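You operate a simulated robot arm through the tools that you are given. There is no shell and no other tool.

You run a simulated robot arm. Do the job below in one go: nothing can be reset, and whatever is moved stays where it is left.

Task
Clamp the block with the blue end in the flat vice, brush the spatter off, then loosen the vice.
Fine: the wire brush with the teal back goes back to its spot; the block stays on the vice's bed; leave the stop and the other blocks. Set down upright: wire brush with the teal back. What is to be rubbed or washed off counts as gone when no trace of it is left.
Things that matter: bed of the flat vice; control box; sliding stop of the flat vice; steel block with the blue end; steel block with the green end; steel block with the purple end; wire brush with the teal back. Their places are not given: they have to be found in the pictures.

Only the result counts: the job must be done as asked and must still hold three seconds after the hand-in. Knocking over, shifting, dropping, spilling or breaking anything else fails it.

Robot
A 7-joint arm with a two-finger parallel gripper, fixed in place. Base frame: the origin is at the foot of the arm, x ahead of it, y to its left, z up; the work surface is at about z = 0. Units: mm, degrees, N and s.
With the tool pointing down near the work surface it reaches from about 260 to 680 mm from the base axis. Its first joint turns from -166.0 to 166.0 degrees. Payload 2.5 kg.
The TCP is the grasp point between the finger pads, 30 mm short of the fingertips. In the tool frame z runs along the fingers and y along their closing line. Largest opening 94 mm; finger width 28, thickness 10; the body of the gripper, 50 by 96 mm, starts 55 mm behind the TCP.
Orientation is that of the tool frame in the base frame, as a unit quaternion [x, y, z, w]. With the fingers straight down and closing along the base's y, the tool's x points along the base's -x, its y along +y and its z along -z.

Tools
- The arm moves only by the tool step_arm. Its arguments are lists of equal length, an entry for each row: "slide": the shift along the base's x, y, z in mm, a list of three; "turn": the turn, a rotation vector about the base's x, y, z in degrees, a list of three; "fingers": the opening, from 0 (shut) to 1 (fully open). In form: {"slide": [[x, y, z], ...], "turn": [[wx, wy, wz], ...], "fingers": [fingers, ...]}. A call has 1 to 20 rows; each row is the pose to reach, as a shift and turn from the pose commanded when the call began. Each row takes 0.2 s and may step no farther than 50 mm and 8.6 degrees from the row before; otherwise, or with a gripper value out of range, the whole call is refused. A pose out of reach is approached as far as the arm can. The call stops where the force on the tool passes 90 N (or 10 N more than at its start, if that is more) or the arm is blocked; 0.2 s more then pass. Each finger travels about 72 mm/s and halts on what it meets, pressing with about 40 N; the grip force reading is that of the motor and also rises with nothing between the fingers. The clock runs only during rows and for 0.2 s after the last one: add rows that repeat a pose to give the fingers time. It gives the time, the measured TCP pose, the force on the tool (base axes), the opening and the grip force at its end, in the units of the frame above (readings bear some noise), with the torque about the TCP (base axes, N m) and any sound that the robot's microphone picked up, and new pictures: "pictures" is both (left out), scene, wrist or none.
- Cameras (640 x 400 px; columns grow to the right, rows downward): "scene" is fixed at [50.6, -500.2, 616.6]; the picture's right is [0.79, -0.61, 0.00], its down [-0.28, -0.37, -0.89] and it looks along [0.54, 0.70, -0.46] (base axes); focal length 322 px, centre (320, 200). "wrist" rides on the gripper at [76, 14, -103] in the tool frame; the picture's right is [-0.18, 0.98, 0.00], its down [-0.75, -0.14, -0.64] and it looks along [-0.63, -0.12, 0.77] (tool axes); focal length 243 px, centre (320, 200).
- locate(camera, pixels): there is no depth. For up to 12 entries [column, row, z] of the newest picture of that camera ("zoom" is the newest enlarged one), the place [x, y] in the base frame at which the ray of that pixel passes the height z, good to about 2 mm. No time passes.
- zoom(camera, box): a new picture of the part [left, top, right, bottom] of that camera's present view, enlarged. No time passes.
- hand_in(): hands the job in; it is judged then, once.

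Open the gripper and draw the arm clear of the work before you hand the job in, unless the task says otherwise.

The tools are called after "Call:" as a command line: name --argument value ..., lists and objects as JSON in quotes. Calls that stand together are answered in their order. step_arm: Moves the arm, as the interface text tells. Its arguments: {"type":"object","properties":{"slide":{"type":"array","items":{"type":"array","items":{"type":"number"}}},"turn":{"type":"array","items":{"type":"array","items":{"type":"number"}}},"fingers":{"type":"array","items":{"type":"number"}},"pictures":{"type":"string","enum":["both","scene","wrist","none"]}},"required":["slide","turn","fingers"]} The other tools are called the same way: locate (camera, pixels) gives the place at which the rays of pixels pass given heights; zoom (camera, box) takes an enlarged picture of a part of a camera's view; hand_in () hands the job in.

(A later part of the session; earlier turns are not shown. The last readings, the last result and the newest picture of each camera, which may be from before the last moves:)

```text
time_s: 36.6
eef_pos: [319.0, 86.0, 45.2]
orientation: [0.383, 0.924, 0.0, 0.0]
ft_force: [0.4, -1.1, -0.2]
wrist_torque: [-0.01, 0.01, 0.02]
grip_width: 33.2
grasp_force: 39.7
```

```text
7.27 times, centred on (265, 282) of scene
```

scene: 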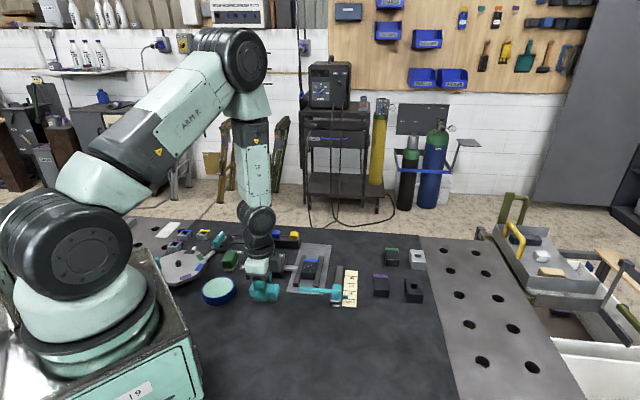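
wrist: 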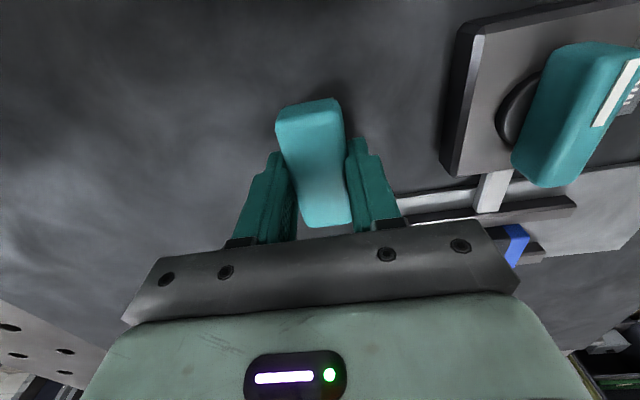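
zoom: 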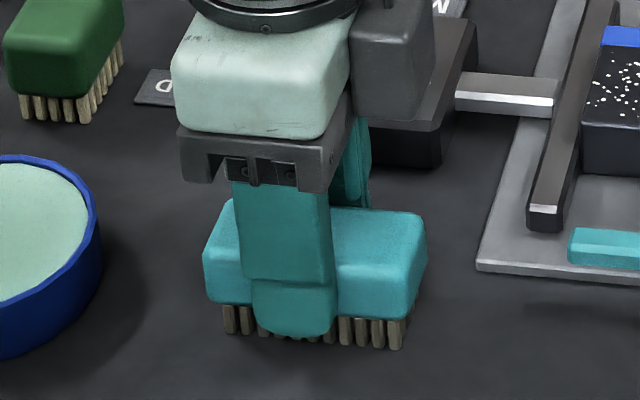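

Gripped at 33.2 mm. While here, I compute the clamped block's position from the scene picture (top corners at z≈29).

Call:
locate --camera "scene" --pixels '[[301.1, 271.8, 29], [314.8, 273.3, 29], [317.8, 259.8, 29], [304.1, 258.7, 29]]'

Call:
step_arm --slide '[[0, 0, 20], [0, 0, 60], [0, 0, 100], [0, 0, 100]]' --turn '[[0, 0, 0], [0, 0, 0], [0, 0, 0], [0, 0, 0]]' --fingers '[0.25, 0.25, 0.25, 0.25]'

Call:
zoom --camera "scene" --box '[225, 225, 335, 300]'

```text
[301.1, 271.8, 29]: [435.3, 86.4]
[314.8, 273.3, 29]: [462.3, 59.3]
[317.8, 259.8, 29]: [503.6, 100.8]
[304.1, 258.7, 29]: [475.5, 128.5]
```

```text
time_s: 37.6
eef_pos: [318.0, 89.9, 148.6]
orientation: [0.382, 0.924, 0.0, -0.001]
ft_force: [0.1, -0.7, -2.1]
wrist_torque: [0.0, 0.02, -0.03]
grip_width: 33.0
grasp_force: 39.7
```

scene: 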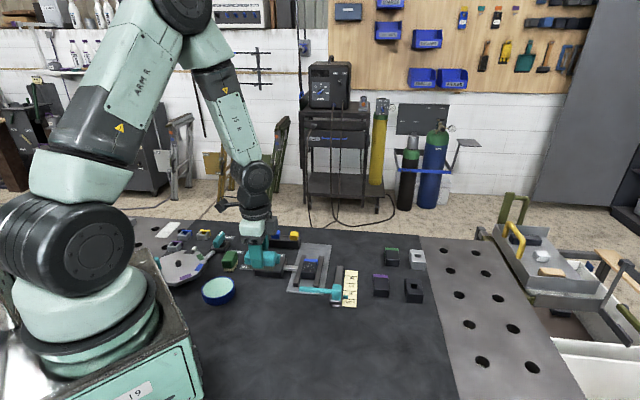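
wrist: 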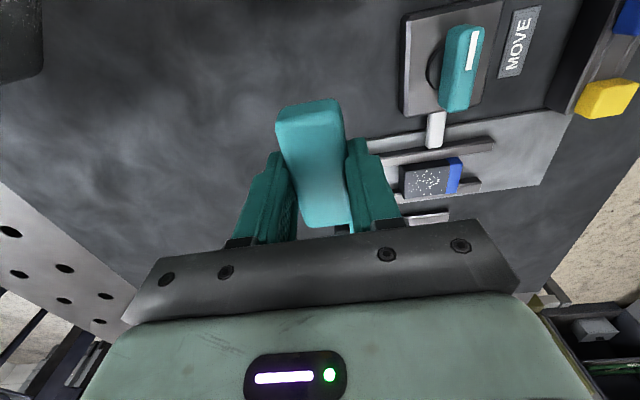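

```text
5.33 times, centred on (280, 262) of scene
```

zoom: 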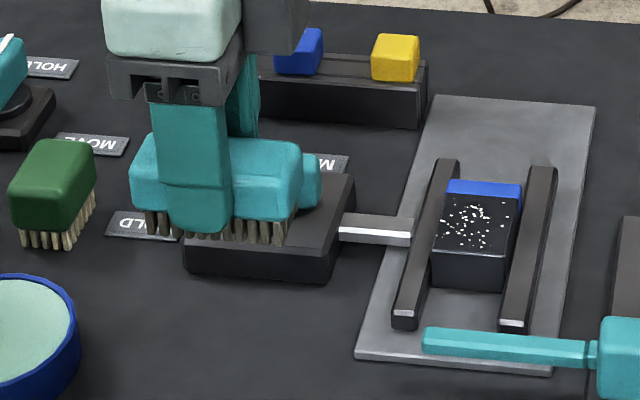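

The clamped block's centre is (469,94), top ≈29 mm. I carry the brush above it and check.

Call:
step_arm --slide '[[38, 2, 0], [76, 3, 0], [114, 5, 0], [150, 6.5, 0], [150, 6.5, -30], [150, 6.5, -50], [150, 6.5, -50]]' --turn '[[0, 0, 0], [0, 0, 0], [0, 0, 0], [0, 0, 0], [0, 0, 0], [0, 0, 0], [0, 0, 0]]' --fingers '[0.25, 0.25, 0.25, 0.25, 0.25, 0.25, 0.25]'

Call:
zoom --camera "scene" --box '[275, 225, 345, 295]'

```text
time_s: 39.2
eef_pos: [469.4, 92.0, 95.7]
orientation: [0.383, 0.924, 0.001, 0.0]
ft_force: [-0.1, -0.1, -1.4]
wrist_torque: [-0.02, -0.01, 0.0]
grip_width: 33.3
grasp_force: 39.7
```

scene: 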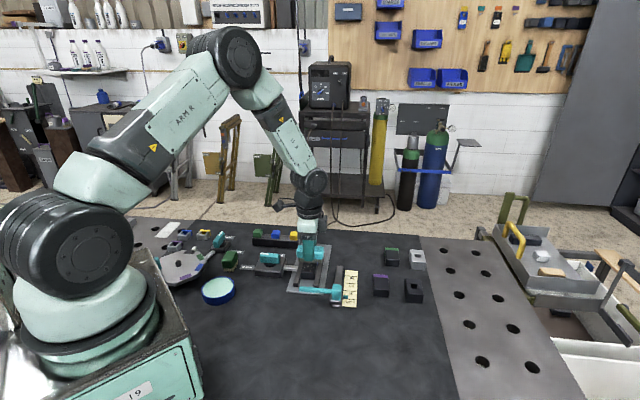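
wrist: 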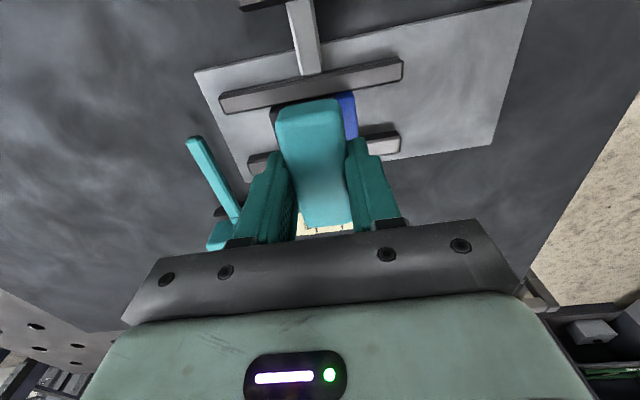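

```text
5.71 times, centred on (310, 260) of scene
```

zoom: 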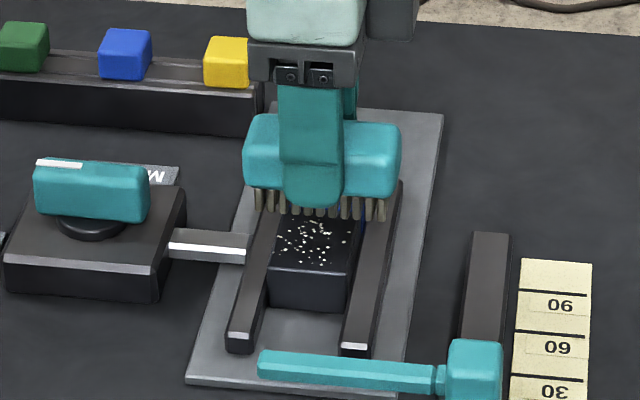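

The brush is centred above the block. I lower toward the top surface, gently.

Call:
step_arm --slide '[[0, 0, -10], [0, 0, -16], [0, 0, -18], [0, 0, -18]]' --turn '[[0, 0, 0], [0, 0, 0], [0, 0, 0], [0, 0, 0]]' --fingers '[0.25, 0.25, 0.25, 0.25]' --pictures "none"

```text
time_s: 40.2
eef_pos: [469.1, 93.1, 78.1]
orientation: [0.382, 0.924, 0.002, 0.0]
ft_force: [-0.3, -0.3, -0.6]
wrist_torque: [-0.02, -0.01, 0.0]
grip_width: 32.8
grasp_force: 39.7
```

No contact yet at z≈78. I step down 1 mm at a time.

Call:
step_arm --slide '[[0, 0, -1], [0, 0, -2], [0, 0, -2]]' --turn '[[0, 0, 0], [0, 0, 0], [0, 0, 0]]' --fingers '[0.25, 0.25, 0.25]' --pictures "none"

```text
time_s: 41.0
eef_pos: [470.4, 93.2, 76.6]
orientation: [0.383, 0.924, 0.002, 0.003]
ft_force: [-12.5, -3.3, 45.2]
wrist_torque: [-0.14, 0.63, 0.0]
grip_width: 33.4
grasp_force: 40.0
```

Contact at 45 N already. I ease up 0.9 mm to reduce pressure and read again.

Call:
step_arm --slide '[[0, 0, 0.5], [0, 0, 0.9], [0, 0, 0.9]]' --turn '[[0, 0, 0], [0, 0, 0], [0, 0, 0]]' --fingers '[0.25, 0.25, 0.25]' --pictures "none"

```text
time_s: 41.8
eef_pos: [470.5, 92.1, 76.4]
orientation: [0.383, 0.924, 0.002, 0.002]
ft_force: [3.2, 1.4, 29.5]
wrist_torque: [0.09, 0.07, -0.02]
grip_width: 32.9
grasp_force: 40.2
```

Force 29 N; I ease up another 0.8 mm and start strokes along the block's length (u direction) of ±12 mm first.

Call:
step_arm --slide '[[0, 0, 0.8], [4, 4, 0.8], [8, 8, 0.8], [12, 12, 0.8], [8, 8, 0.8], [4, 4, 0.8], [0, 0, 0.8], [-4, -4, 0.8], [-8, -8, 0.8], [-12, -12, 0.8], [-8, -8, 0.8], [-4, -4, 0.8], [0, 0, 0.8]]' --turn '[[0, 0, 0], [0, 0, 0], [0, 0, 0], [0, 0, 0], [0, 0, 0], [0, 0, 0], [0, 0, 0], [0, 0, 0], [0, 0, 0], [0, 0, 0], [0, 0, 0], [0, 0, 0], [0, 0, 0]]' --fingers '[0.25, 0.25, 0.25, 0.25, 0.25, 0.25, 0.25, 0.25, 0.25, 0.25, 0.25, 0.25, 0.25]'

Call:
zoom --camera "scene" --box '[285, 235, 335, 285]'

```text
time_s: 44.6
eef_pos: [468.2, 93.4, 77.7]
orientation: [0.382, 0.924, -0.001, 0.0]
ft_force: [1.0, 0.3, -0.1]
wrist_torque: [0.03, 0.01, -0.02]
grip_width: 33.2
grasp_force: 40.2
```

scene: 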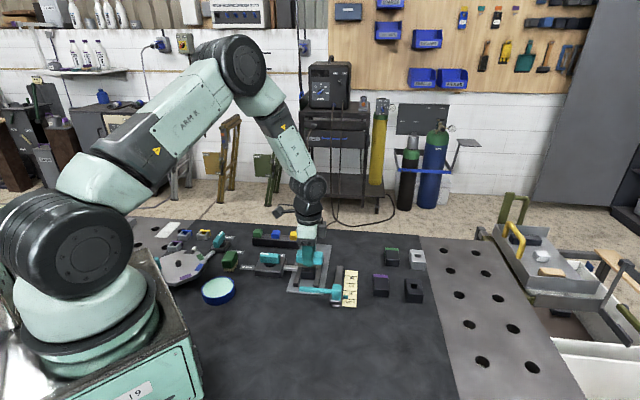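
wrist: 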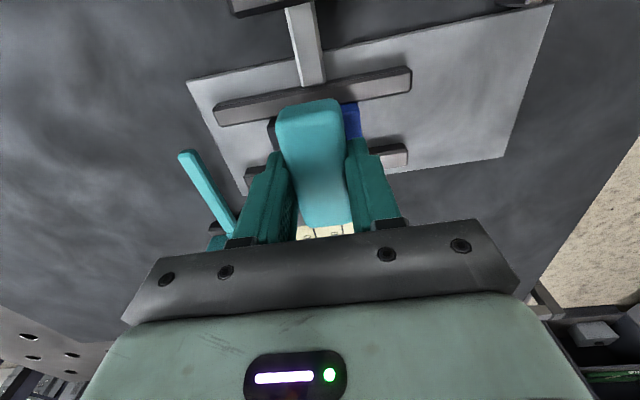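

```text
8.00 times, centred on (310, 260) of scene
```

zoom: 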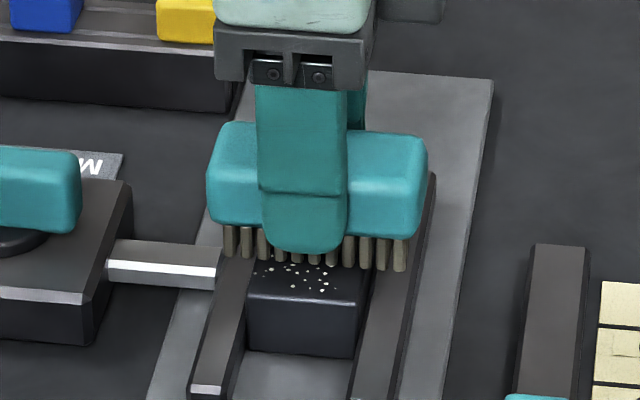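

Spatter remains on the near part and contact has become very light. I lower 1 mm and check the force before longer strokes.

Call:
step_arm --slide '[[0, 0, -0.5], [0, 0, -1.0], [0, 0, -1.0]]' --turn '[[0, 0, 0], [0, 0, 0], [0, 0, 0]]' --fingers '[0.25, 0.25, 0.25]' --pictures "none"

```text
time_s: 45.4
eef_pos: [467.6, 93.8, 76.8]
orientation: [0.382, 0.924, 0.001, 0.0]
ft_force: [-9.6, -0.2, 28.2]
wrist_torque: [-0.06, 0.42, 0.0]
grip_width: 33.0
grasp_force: 40.0
```

28 N; I raise 0.5 mm and make long strokes toward the near end and back.

Call:
step_arm --slide '[[0, 0, 0.5], [-4, -4, 0.5], [-8, -8, 0.5], [-12, -12, 0.5], [-16, -16, 0.5], [-19, -19, 0.5], [-16, -16, 0.5], [-12, -12, 0.5], [-8, -8, 0.5], [-12, -12, 0.5], [-16, -16, 0.5], [-19, -19, 0.5], [-16, -16, 0.5], [-12, -12, 0.5], [-8, -8, 0.5], [-4, -4, 0.5], [0, 0, 0.5], [4, 4, 0.5], [8, 8, 0.5], [12, 12, 0.5]]' --turn '[[0, 0, 0], [0, 0, 0], [0, 0, 0], [0, 0, 0], [0, 0, 0], [0, 0, 0], [0, 0, 0], [0, 0, 0], [0, 0, 0], [0, 0, 0], [0, 0, 0], [0, 0, 0], [0, 0, 0], [0, 0, 0], [0, 0, 0], [0, 0, 0], [0, 0, 0], [0, 0, 0], [0, 0, 0], [0, 0, 0]]' --fingers '[0.25, 0.25, 0.25, 0.25, 0.25, 0.25, 0.25, 0.25, 0.25, 0.25, 0.25, 0.25, 0.25, 0.25, 0.25, 0.25, 0.25, 0.25, 0.25, 0.25]'

Call:
zoom --camera "scene" --box '[285, 235, 335, 285]'

```text
time_s: 49.6
eef_pos: [481.4, 104.8, 77.7]
orientation: [0.383, 0.924, 0.001, -0.001]
ft_force: [-4.6, -3.4, 14.1]
wrist_torque: [-0.21, 0.14, -0.02]
grip_width: 32.8
grasp_force: 39.8
```

scene: 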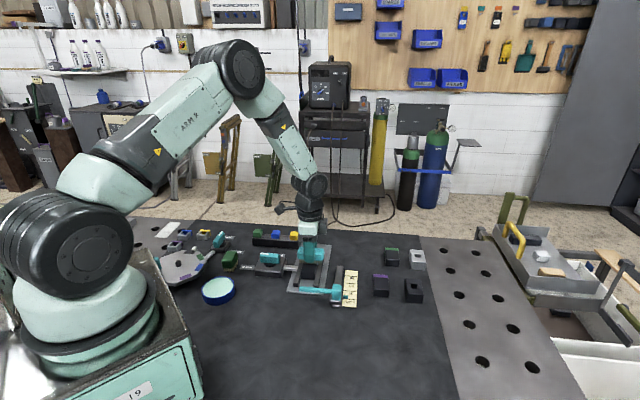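
wrist: 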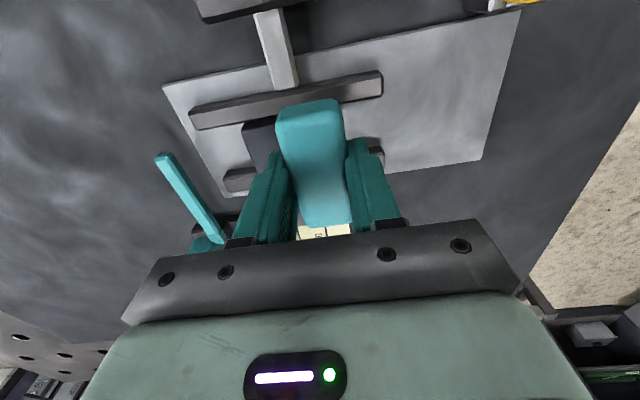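

```text
8.00 times, centred on (310, 260) of scene
```

zoom: 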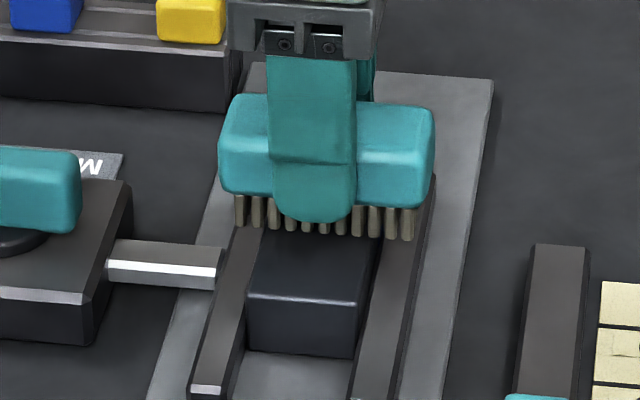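

The near part is now clean. I brush the far part (toward the blue end) and the middle with a small sideways offset too.

Call:
step_arm --slide '[[4, 4, 0], [7, 7, 0], [4, 4, 0], [0, 0, 0], [-4, -4, 0], [-8, -8, 0], [-12, -12, 0], [-10, -14, 0], [-6, -10, 0], [-2, -6, 0], [2, 2, 0], [5, 5, 0], [8, 8, 0], [4, 5, 0], [-2, 2, 0], [-6, -2, 0], [-10, -6, 0], [-14, -10, 0], [-12, -12, 0]]' --turn '[[0, 0, 0], [0, 0, 0], [0, 0, 0], [0, 0, 0], [0, 0, 0], [0, 0, 0], [0, 0, 0], [0, 0, 0], [0, 0, 0], [0, 0, 0], [0, 0, 0], [0, 0, 0], [0, 0, 0], [0, 0, 0], [0, 0, 0], [0, 0, 0], [0, 0, 0], [0, 0, 0], [0, 0, 0]]' --fingers '[0.25, 0.25, 0.25, 0.25, 0.25, 0.25, 0.25, 0.25, 0.25, 0.25, 0.25, 0.25, 0.25, 0.25, 0.25, 0.25, 0.25, 0.25, 0.25]' --pictures "scene"

```text
time_s: 53.6
eef_pos: [468.5, 93.5, 76.5]
orientation: [0.383, 0.924, 0.0, -0.002]
ft_force: [-5.9, 6.1, 23.5]
wrist_torque: [0.1, 0.15, -0.02]
grip_width: 32.9
grasp_force: 39.6
```

scene: 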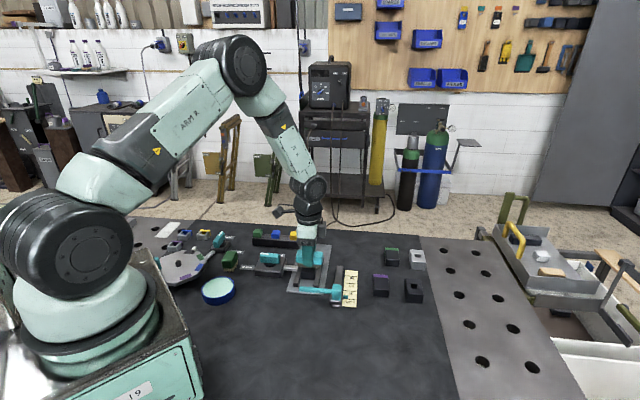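

Contact held at 23 N. I lift the brush off the block by 70 mm and shift it aside a little toward the knob to inspect the block.

Call:
step_arm --slide '[[0, 0, 20], [0, 0, 50], [-10, 10, 73], [-40, 30, 73], [-75, 45, 73], [-75, 45, 73]]' --turn '[[0, 0, 0], [0, 0, 0], [0, 0, 0], [0, 0, 0], [0, 0, 0], [0, 0, 0]]' --fingers '[0.25, 0.25, 0.25, 0.25, 0.25, 0.25]'

Call:
zoom --camera "scene" --box '[293, 250, 333, 290]'

Call:
zoom --camera "wrist" --box '[340, 120, 440, 220]'

```text
time_s: 55.0
eef_pos: [393.2, 137.7, 150.7]
orientation: [0.382, 0.924, 0.0, 0.0]
ft_force: [-0.6, 0.1, -0.4]
wrist_torque: [0.01, 0.01, 0.01]
grip_width: 33.1
grasp_force: 40.3
```

scene: 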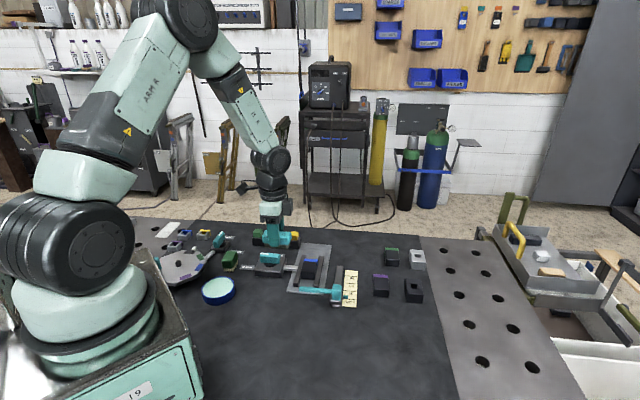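
wrist: 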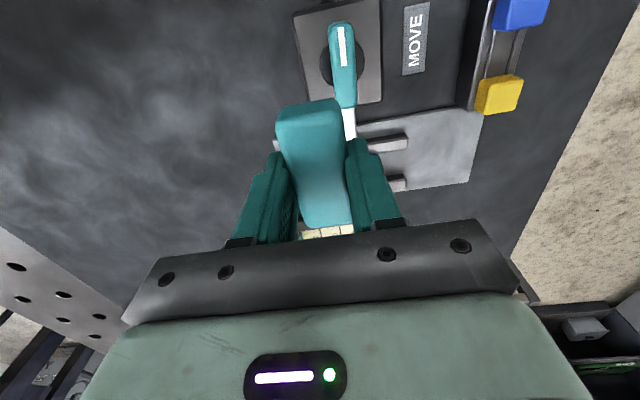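

```text
10.00 times, centred on (313, 270) of scene
```

zoom: 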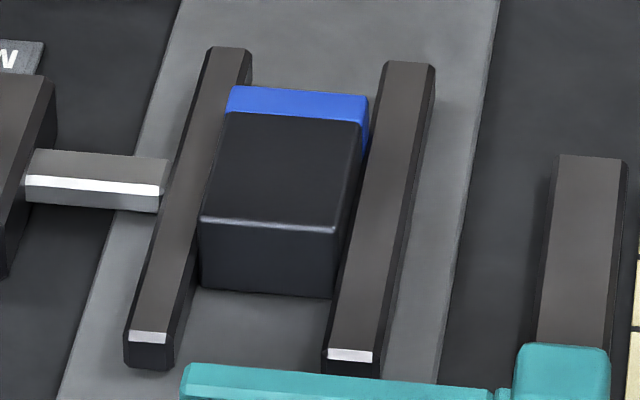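

```text
4.00 times, centred on (390, 170) of wrist
```

zoom: 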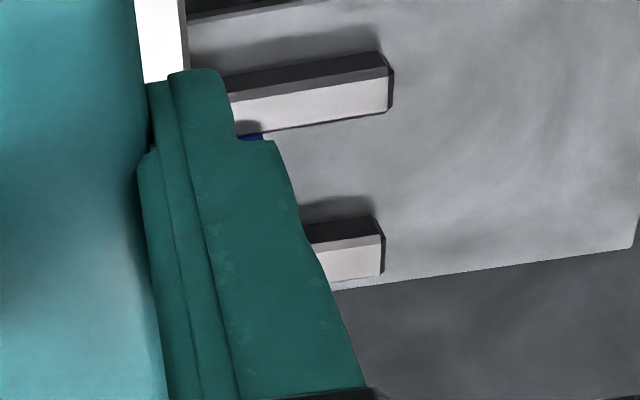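

The block top looks clean. I zoom further in to be sure no speck is left.

Call:
zoom --camera "scene" --box '[299, 256, 321, 282]'

```text
15.38 times, centred on (310, 269) of scene
```

zoom: 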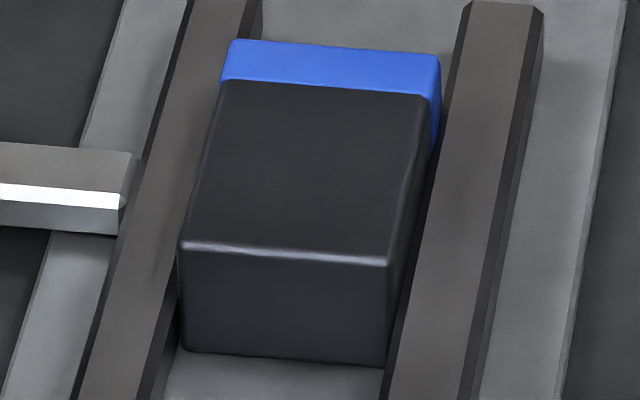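

Clean in the scene view. I carry the brush back above its spot and view the block from the wrist camera too.

Call:
step_arm --slide '[[-25, -17, 0], [-50, -34, 0], [-76, -52.5, 0], [-76, -52.5, 0]]' --turn '[[0, 0, 0], [0, 0, 0], [0, 0, 0], [0, 0, 0]]' --fingers '[0.25, 0.25, 0.25, 0.25]'

Call:
zoom --camera "wrist" --box '[380, 130, 500, 230]'

Call:
zoom --camera "scene" --box '[225, 225, 335, 300]'

```text
time_s: 56.0
eef_pos: [317.8, 84.0, 147.7]
orientation: [0.382, 0.924, 0.0, 0.001]
ft_force: [-0.6, -0.5, -0.2]
wrist_torque: [0.01, 0.01, 0.01]
grip_width: 33.0
grasp_force: 40.5
```

scene: 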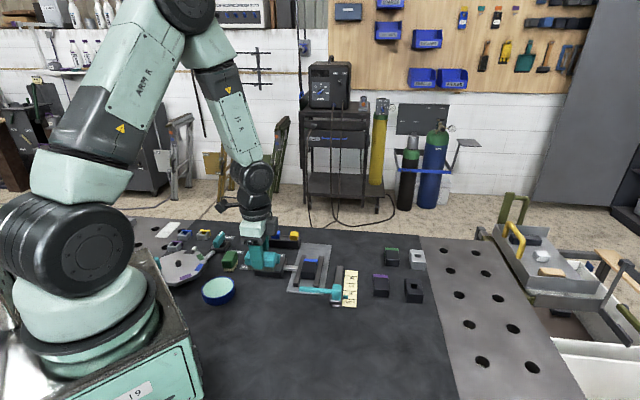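
wrist: 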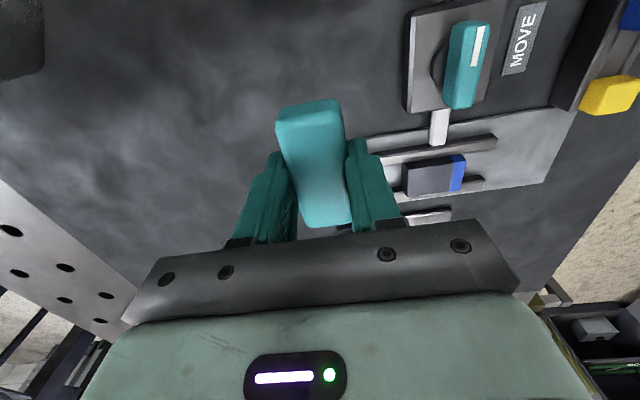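

```text
4.00 times, centred on (440, 180) of wrist
```

zoom: 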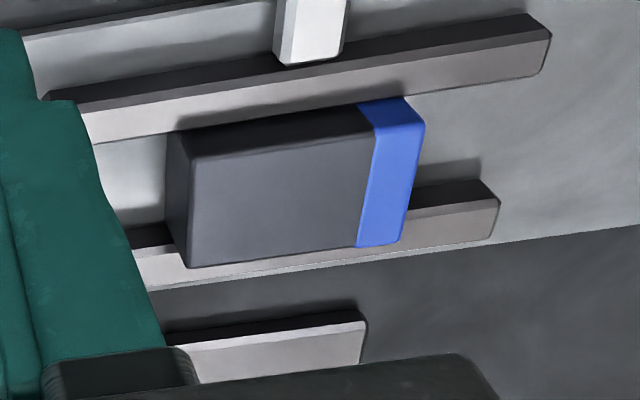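

```text
5.33 times, centred on (280, 262) of scene
```

zoom: 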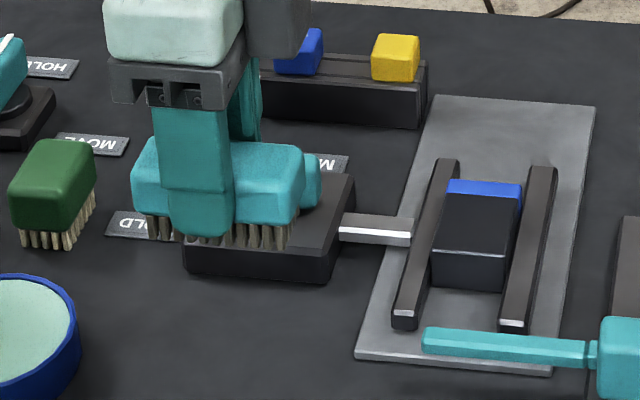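

The block is clean in both views. I lower the brush at its original spot to about 4 mm above its pick height.

Call:
step_arm --slide '[[0, 0, -40], [0, 0, -80], [0, 0, -95], [0, 0, -100], [0, 0, -100]]' --turn '[[0, 0, 0], [0, 0, 0], [0, 0, 0], [0, 0, 0], [0, 0, 0]]' --fingers '[0.25, 0.25, 0.25, 0.25, 0.25]'

Call:
zoom --camera "scene" --box '[235, 255, 295, 310]'

```text
time_s: 57.2
eef_pos: [316.5, 85.6, 48.3]
orientation: [0.383, 0.924, 0.001, 0.0]
ft_force: [-0.4, -0.7, -1.8]
wrist_torque: [-0.02, -0.01, 0.02]
grip_width: 33.1
grasp_force: 39.6
```

scene: 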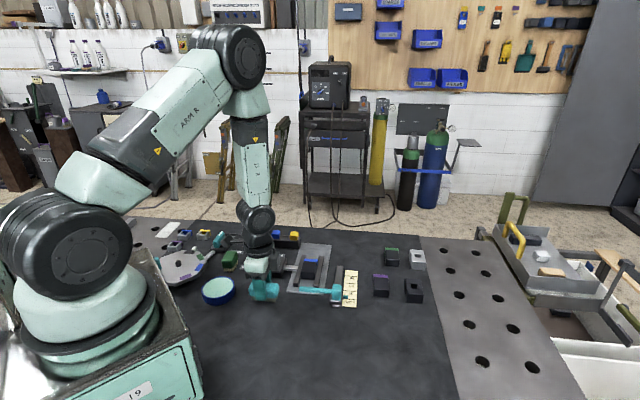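
wrist: 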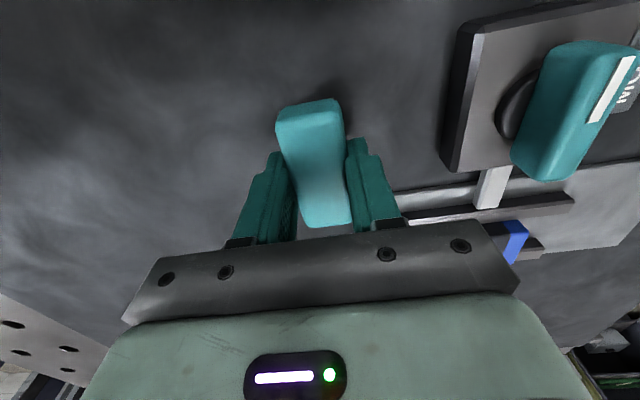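

```text
7.27 times, centred on (265, 282) of scene
```

zoom: 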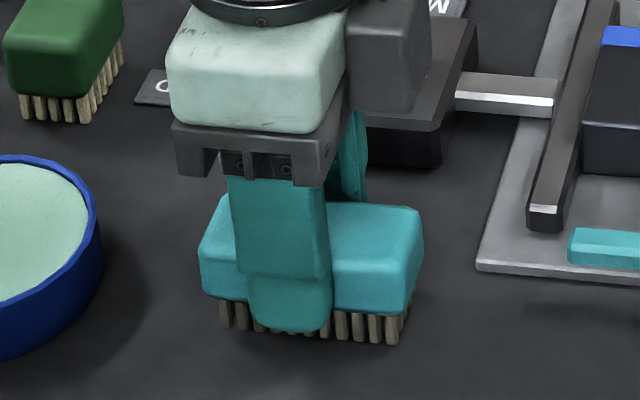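

Position matches the original within ~2 mm. I nudge 1 mm and lower until the bristles touch.

Call:
step_arm --slide '[[1, -1, -1.5], [1, -1, -3], [1, -1, -3]]' --turn '[[0, 0, 0], [0, 0, 0], [0, 0, 0]]' --fingers '[0.25, 0.25, 0.25]' --pictures "none"

```text
time_s: 58.0
eef_pos: [318.3, 83.0, 46.4]
orientation: [0.383, 0.924, 0.0, 0.0]
ft_force: [-0.1, -0.3, -1.0]
wrist_torque: [0.03, 0.03, -0.04]
grip_width: 33.1
grasp_force: 40.0
```

Still hanging (−1 N). I lower another 0.8 mm.

Call:
step_arm --slide '[[0, 0, -0.4], [0, 0, -0.8], [0, 0, -0.8]]' --turn '[[0, 0, 0], [0, 0, 0], [0, 0, 0]]' --fingers '[0.25, 0.25, 0.25]' --pictures "none"

```text
time_s: 58.8
eef_pos: [319.0, 83.4, 46.0]
orientation: [0.383, 0.924, 0.0, 0.0]
ft_force: [0.0, -0.5, -1.0]
wrist_torque: [-0.01, 0.01, -0.03]
grip_width: 33.2
grasp_force: 39.7
```

Still slightly above the table; another 0.6 mm.

Call:
step_arm --slide '[[0, 0, -0.3], [0, 0, -0.6], [0, 0, -0.6]]' --turn '[[0, 0, 0], [0, 0, 0], [0, 0, 0]]' --fingers '[0.25, 0.25, 0.25]' --pictures "scene"

Call:
zoom --camera "scene" --box '[235, 255, 295, 310]'

```text
time_s: 59.6
eef_pos: [318.8, 84.9, 45.6]
orientation: [0.383, 0.924, 0.0, 0.0]
ft_force: [-0.9, 0.4, -1.5]
wrist_torque: [-0.01, -0.01, 0.0]
grip_width: 33.0
grasp_force: 39.9
```

scene: 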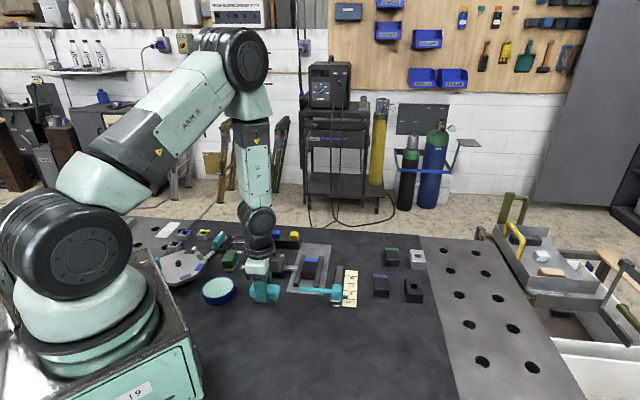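

```text
7.27 times, centred on (265, 282) of scene
```

zoom: 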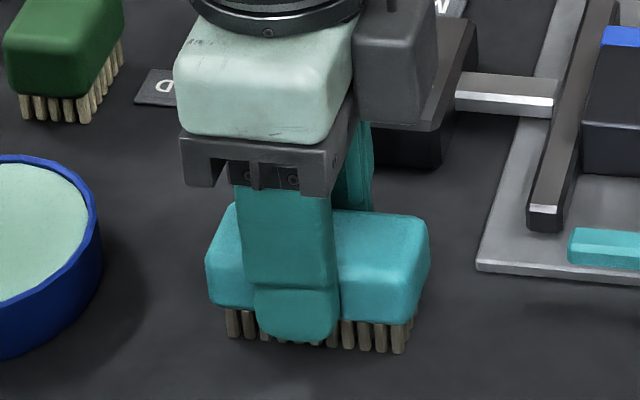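

The brush matches its original pixels (bristle tips at zoom (400,352)). One more 0.6 mm step to confirm contact.

Call:
step_arm --slide '[[0, 0, -0.3], [0, 0, -0.6], [0, 0, -0.6]]' --turn '[[0, 0, 0], [0, 0, 0], [0, 0, 0]]' --fingers '[0.25, 0.25, 0.25]' --pictures "none"

```text
time_s: 60.4
eef_pos: [318.7, 84.4, 45.0]
orientation: [0.383, 0.924, 0.0, 0.0]
ft_force: [-0.7, -2.3, 3.1]
wrist_torque: [-0.17, -0.06, -0.05]
grip_width: 33.2
grasp_force: 40.3
```

Contact felt (+3 N). I open the gripper and lift away straight up.

Call:
step_arm --slide '[[0, 0, 0], [0, 0, 0], [0, 0, 0], [0, 0, 0], [0, 0, 30], [0, 0, 70], [0, 0, 110], [0, 0, 150], [0, 0, 150]]' --turn '[[0, 0, 0], [0, 0, 0], [0, 0, 0], [0, 0, 0], [0, 0, 0], [0, 0, 0], [0, 0, 0], [0, 0, 0], [0, 0, 0]]' --fingers '[0.5, 0.7, 0.8, 0.8, 0.8, 0.8, 0.8, 0.8, 0.8]'

Call:
zoom --camera "scene" --box '[240, 275, 290, 310]'

```text
time_s: 62.4
eef_pos: [318.9, 84.6, 193.7]
orientation: [0.384, 0.923, 0.0, 0.0]
ft_force: [-0.3, -0.9, 0.8]
wrist_torque: [-0.03, -0.03, 0.01]
grip_width: 75.2
grasp_force: 0.1
```

scene: 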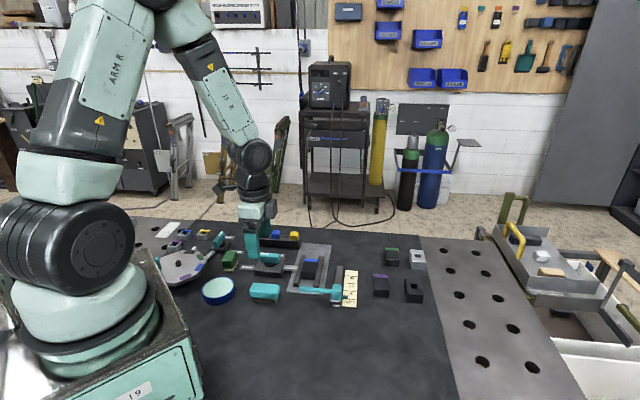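
wrist: 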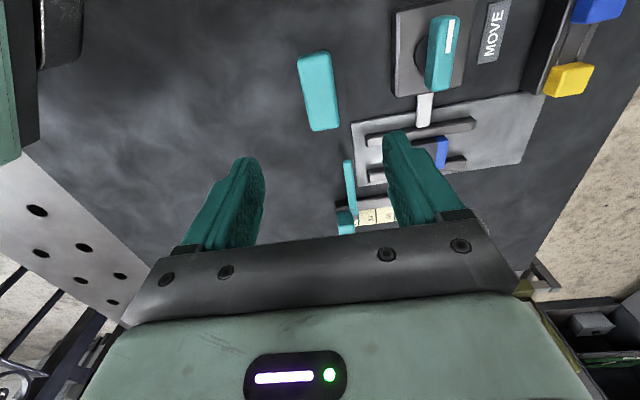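

```text
11.43 times, centred on (265, 292) of scene
```

zoom: 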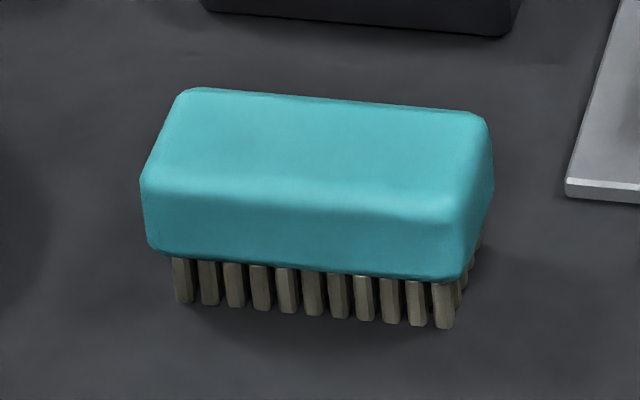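

The brush is back within ~2 mm, upright. Now I go back above the knob (yaw −45, which suits the handle in HOLD) to loosen the vice.

Call:
step_arm --slide '[[17, 23, 0], [35, 46, 0], [52, 69, 0], [69, 91.5, 0], [69, 91.5, 0]]' --turn '[[0, 0, 0], [0, 0, 0], [0, 0, 0], [0, 0, 0], [0, 0, 0]]' --fingers '[0.8, 0.8, 0.8, 0.8, 0.8]'

Call:
zoom --camera "wrist" --box '[256, 30, 416, 190]'

Call:
zoom --camera "wrist" --box '[266, 40, 386, 115]'

```text
time_s: 63.6
eef_pos: [387.4, 176.1, 192.7]
orientation: [0.383, 0.924, 0.0, 0.0]
ft_force: [0.8, -0.5, -0.2]
wrist_torque: [0.0, -0.02, -0.01]
grip_width: 75.6
grasp_force: 0.1
```

scene: 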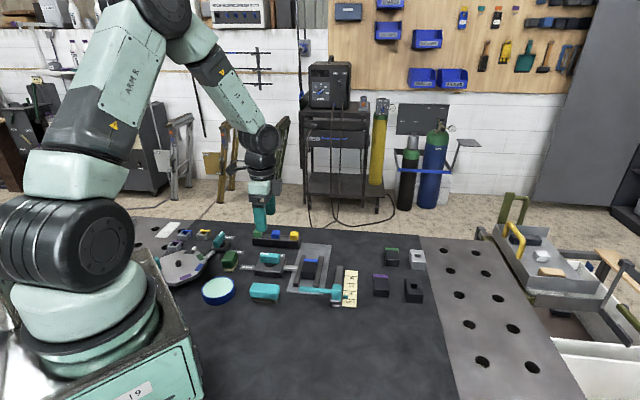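
wrist: 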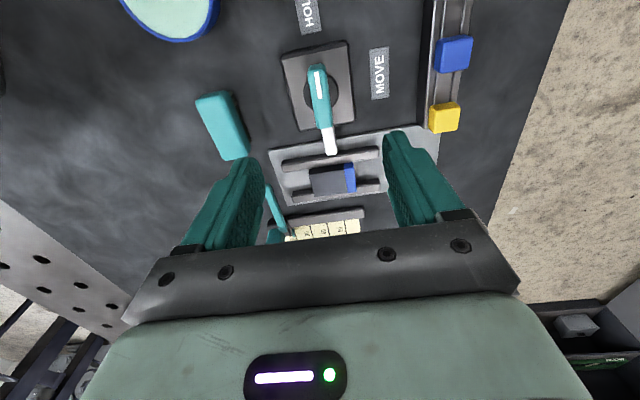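

```text
2.50 times, centred on (336, 110) of wrist
```

zoom: 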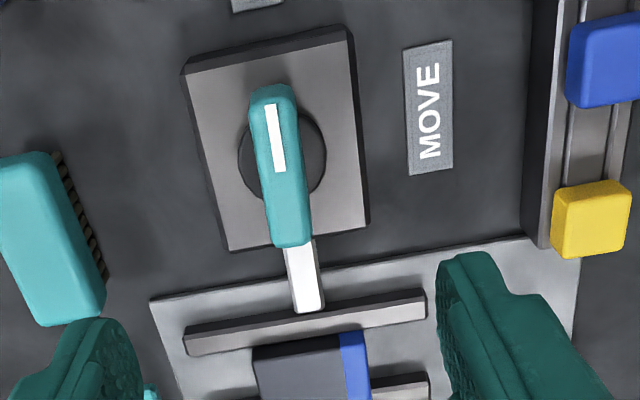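

```text
5.33 times, centred on (326, 78) of wrist
```

zoom: 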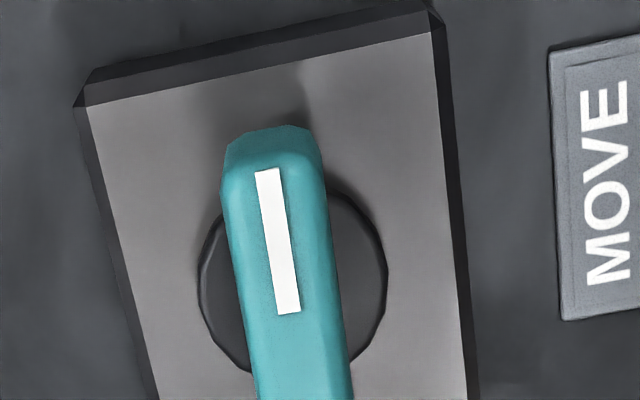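

I locate the disc centre and marker ends for the axis.

Call:
locate --camera "zoom" --pixels '[[293, 275, 26], [266, 170, 55], [288, 313, 55], [222, 175, 55], [322, 160, 55]]'

```text
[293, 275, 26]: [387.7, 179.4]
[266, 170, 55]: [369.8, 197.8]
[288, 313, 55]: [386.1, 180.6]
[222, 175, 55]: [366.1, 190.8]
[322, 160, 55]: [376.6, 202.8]
```

Axis ≈ (388.2,177.1). I descend around the handle to TCP z≈62.5.

Call:
step_arm --slide '[[0.5, 0.8, -45], [0.5, 0.8, -85], [0.5, 0.8, -115], [0.5, 0.8, -126], [0.5, 0.8, -131], [0.5, 0.8, -131]]' --turn '[[0, 0, 0], [0, 0, 0], [0, 0, 0], [0, 0, 0], [0, 0, 0], [0, 0, 0]]' --fingers '[0.7, 0.7, 0.7, 0.7, 0.7, 0.7]'

Call:
zoom --camera "wrist" --box '[160, 50, 480, 250]'

```text
time_s: 65.0
eef_pos: [388.4, 178.4, 63.5]
orientation: [0.383, 0.924, 0.001, 0.0]
ft_force: [-0.4, -0.3, -0.2]
wrist_torque: [0.0, 0.02, 0.0]
grip_width: 65.7
grasp_force: 0.1
```

scene: 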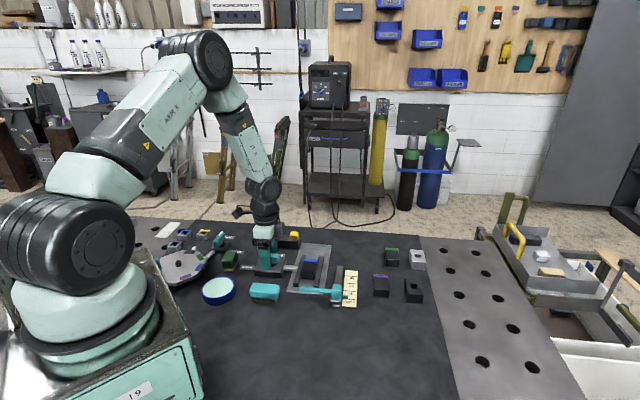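
wrist: 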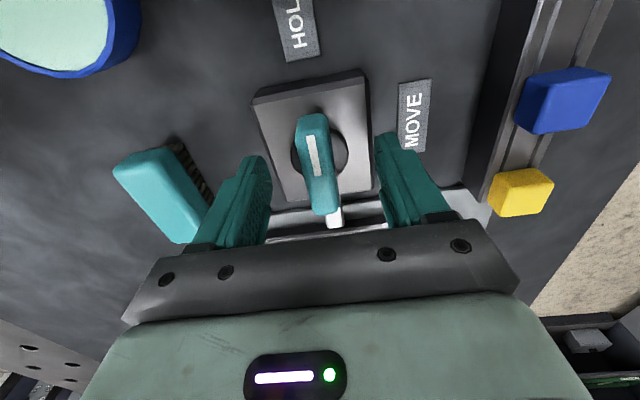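

```text
2.00 times, centred on (320, 150) of wrist
```

zoom: 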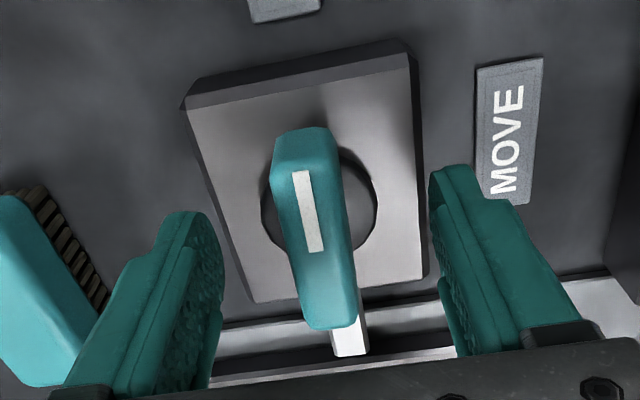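

The handle is centred between the fingers. I close on it.

Call:
step_arm --slide '[[0, 0, 0], [0, 0, 0], [0, 0, 0], [0, 0, 0]]' --turn '[[0, 0, 0], [0, 0, 0], [0, 0, 0], [0, 0, 0]]' --fingers '[0.5, 0.3, 0.12, 0.12]' --pictures "none"

```text
time_s: 66.0
eef_pos: [388.7, 177.6, 63.5]
orientation: [0.383, 0.924, 0.0, 0.0]
ft_force: [-3.5, -3.5, 2.9]
wrist_torque: [-0.1, -0.06, -0.1]
grip_width: 17.8
grasp_force: 44.6
```

Good grip with small forces. I turn −30° toward MOVE and check.

Call:
step_arm --slide '[[0, 0, 0], [0, 0, 0], [0, 0, 0], [0, 0, 0], [0, 0, 0], [0, 0, 0]]' --turn '[[0, 0, -6], [0, 0, -12], [0, 0, -18], [0, 0, -24], [0, 0, -30], [0, 0, -30]]' --fingers '[0.12, 0.12, 0.12, 0.12, 0.12, 0.12]' --pictures "scene"

Call:
zoom --camera "scene" --box '[240, 235, 340, 300]'

```text
time_s: 67.4
eef_pos: [389.7, 176.3, 64.2]
orientation: [0.609, 0.793, 0.002, 0.001]
ft_force: [-5.5, -0.7, 27.0]
wrist_torque: [-0.28, 0.29, 0.0]
grip_width: 17.9
grasp_force: 45.7
```

scene: 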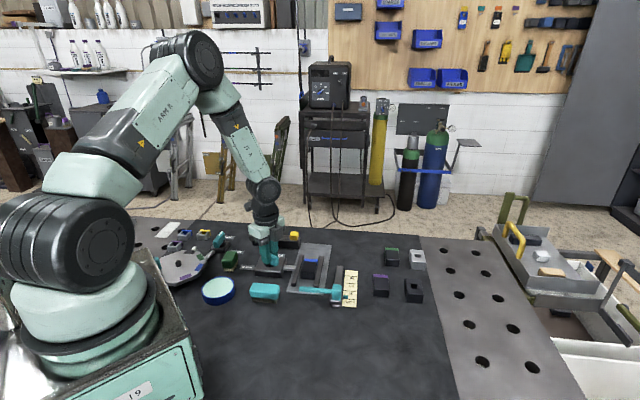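

```text
6.15 times, centred on (290, 268) of scene
```

zoom: 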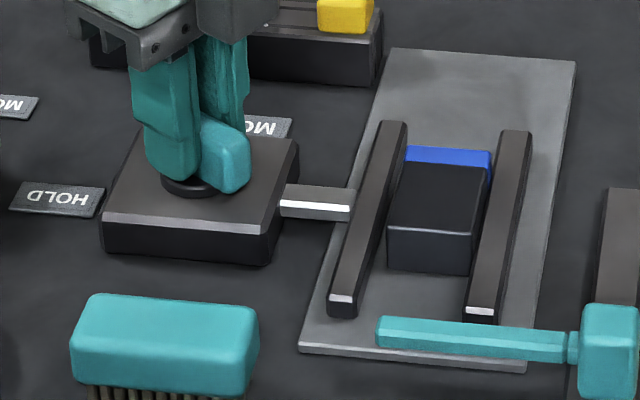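

The jaw is opening. I continue 30° more with a 0.6 mm upward relaxation.

Call:
step_arm --slide '[[0, 0, 0.6], [0, 0, 0.6], [0, 0, 0.6], [0, 0, 0.6], [0, 0, 0.6], [0, 0, 0.6]]' --turn '[[0, 0, -6], [0, 0, -12], [0, 0, -18], [0, 0, -24], [0, 0, -30], [0, 0, -30]]' --fingers '[0.12, 0.12, 0.12, 0.12, 0.12, 0.12]' --pictures "none"

```text
time_s: 68.8
eef_pos: [388.8, 177.0, 64.4]
orientation: [0.793, 0.609, 0.001, 0.0]
ft_force: [12.0, 18.5, -8.5]
wrist_torque: [0.54, -0.04, 0.01]
grip_width: 17.8
grasp_force: 45.2
```

Forces remain modest. I turn a further 24°, relaxing slightly along the force.

Call:
step_arm --slide '[[0.4, 0.6, 0], [0.4, 0.6, 0], [0.4, 0.6, 0], [0.4, 0.6, 0], [0.4, 0.6, 0], [0.4, 0.6, 0]]' --turn '[[0, 0, -6], [0, 0, -12], [0, 0, -18], [0, 0, -22], [0, 0, -25], [0, 0, -25]]' --fingers '[0.12, 0.12, 0.12, 0.12, 0.12, 0.12]'

Call:
zoom --camera "scene" --box '[240, 235, 340, 300]'

```text
time_s: 70.2
eef_pos: [389.0, 178.0, 64.6]
orientation: [0.907, 0.422, 0.0, 0.001]
ft_force: [15.6, 21.3, -28.0]
wrist_torque: [0.51, -0.19, -0.1]
grip_width: 17.8
grasp_force: 45.3
```

scene: 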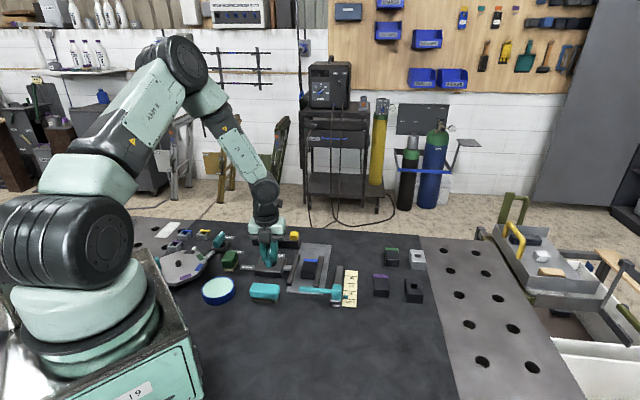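
wrist: 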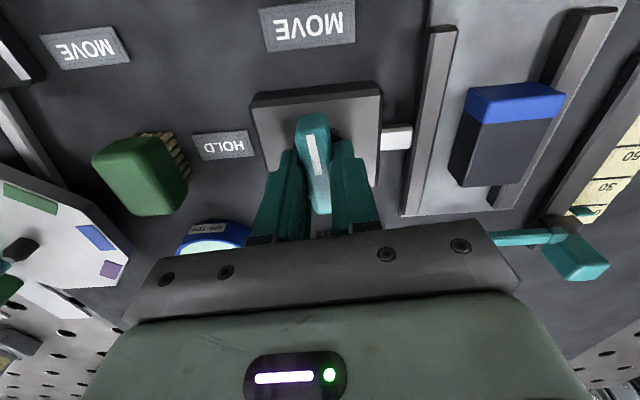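

```text
6.15 times, centred on (290, 268) of scene
```

zoom: 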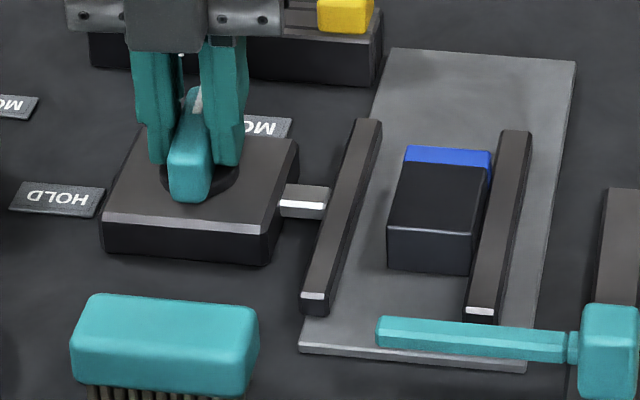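

85° done and the jaw is nearly fully back. I finish with ~5.5° more, easing z down 0.6 mm and along the side force.

Call:
step_arm --slide '[[0.3, 0.4, -0.6], [0.3, 0.4, -0.6], [0.3, 0.4, -0.6], [0.3, 0.4, -0.6]]' --turn '[[0, 0, -2], [0, 0, -4], [0, 0, -5.5], [0, 0, -5.5]]' --fingers '[0.12, 0.12, 0.12, 0.12]' --pictures "none"

```text
time_s: 71.2
eef_pos: [388.8, 176.8, 64.5]
orientation: [0.926, 0.379, 0.0, 0.0]
ft_force: [8.4, 12.0, -15.5]
wrist_torque: [0.22, -0.04, 0.54]
grip_width: 18.1
grasp_force: 45.0
```

A stop torque appears at ~90.5°: the knob is at MOVE. I release and lift straight up.

Call:
step_arm --slide '[[0, 0, 0], [0, 0, 0], [0, 0, 0], [0, 0, 0], [0, 0, 40], [0, 0, 85], [0, 0, 130], [0, 0, 130]]' --turn '[[0, 0, 0], [0, 0, 0], [0, 0, 0], [0, 0, 0], [0, 0, 0], [0, 0, 0], [0, 0, 0], [0, 0, 0]]' --fingers '[0.35, 0.6, 0.7, 0.7, 0.7, 0.7, 0.7, 0.7]'

Call:
zoom --camera "scene" --box '[240, 235, 340, 300]'

Call:
zoom --camera "wrist" --box '[240, 20, 480, 170]'

```text
time_s: 73.0
eef_pos: [390.9, 176.8, 194.7]
orientation: [0.926, 0.378, -0.001, -0.001]
ft_force: [-0.8, -0.6, 1.2]
wrist_torque: [0.0, 0.01, 0.02]
grip_width: 65.6
grasp_force: 0.0
```

scene: 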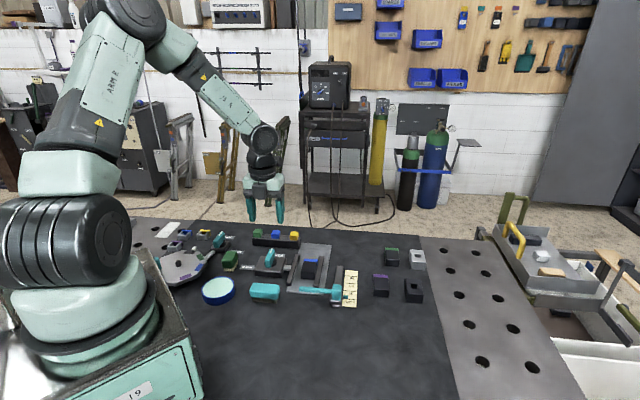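
wrist: 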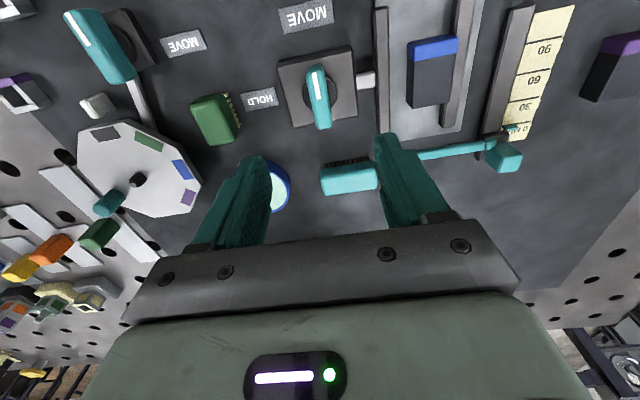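

```text
6.15 times, centred on (290, 268) of scene
```

zoom: 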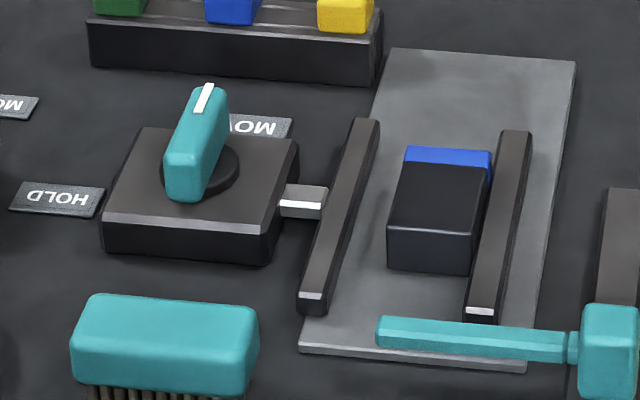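

```text
2.67 times, centred on (360, 95) of wrist
```

zoom: 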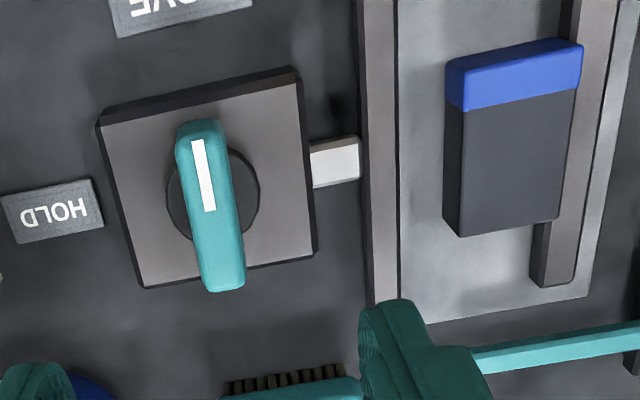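

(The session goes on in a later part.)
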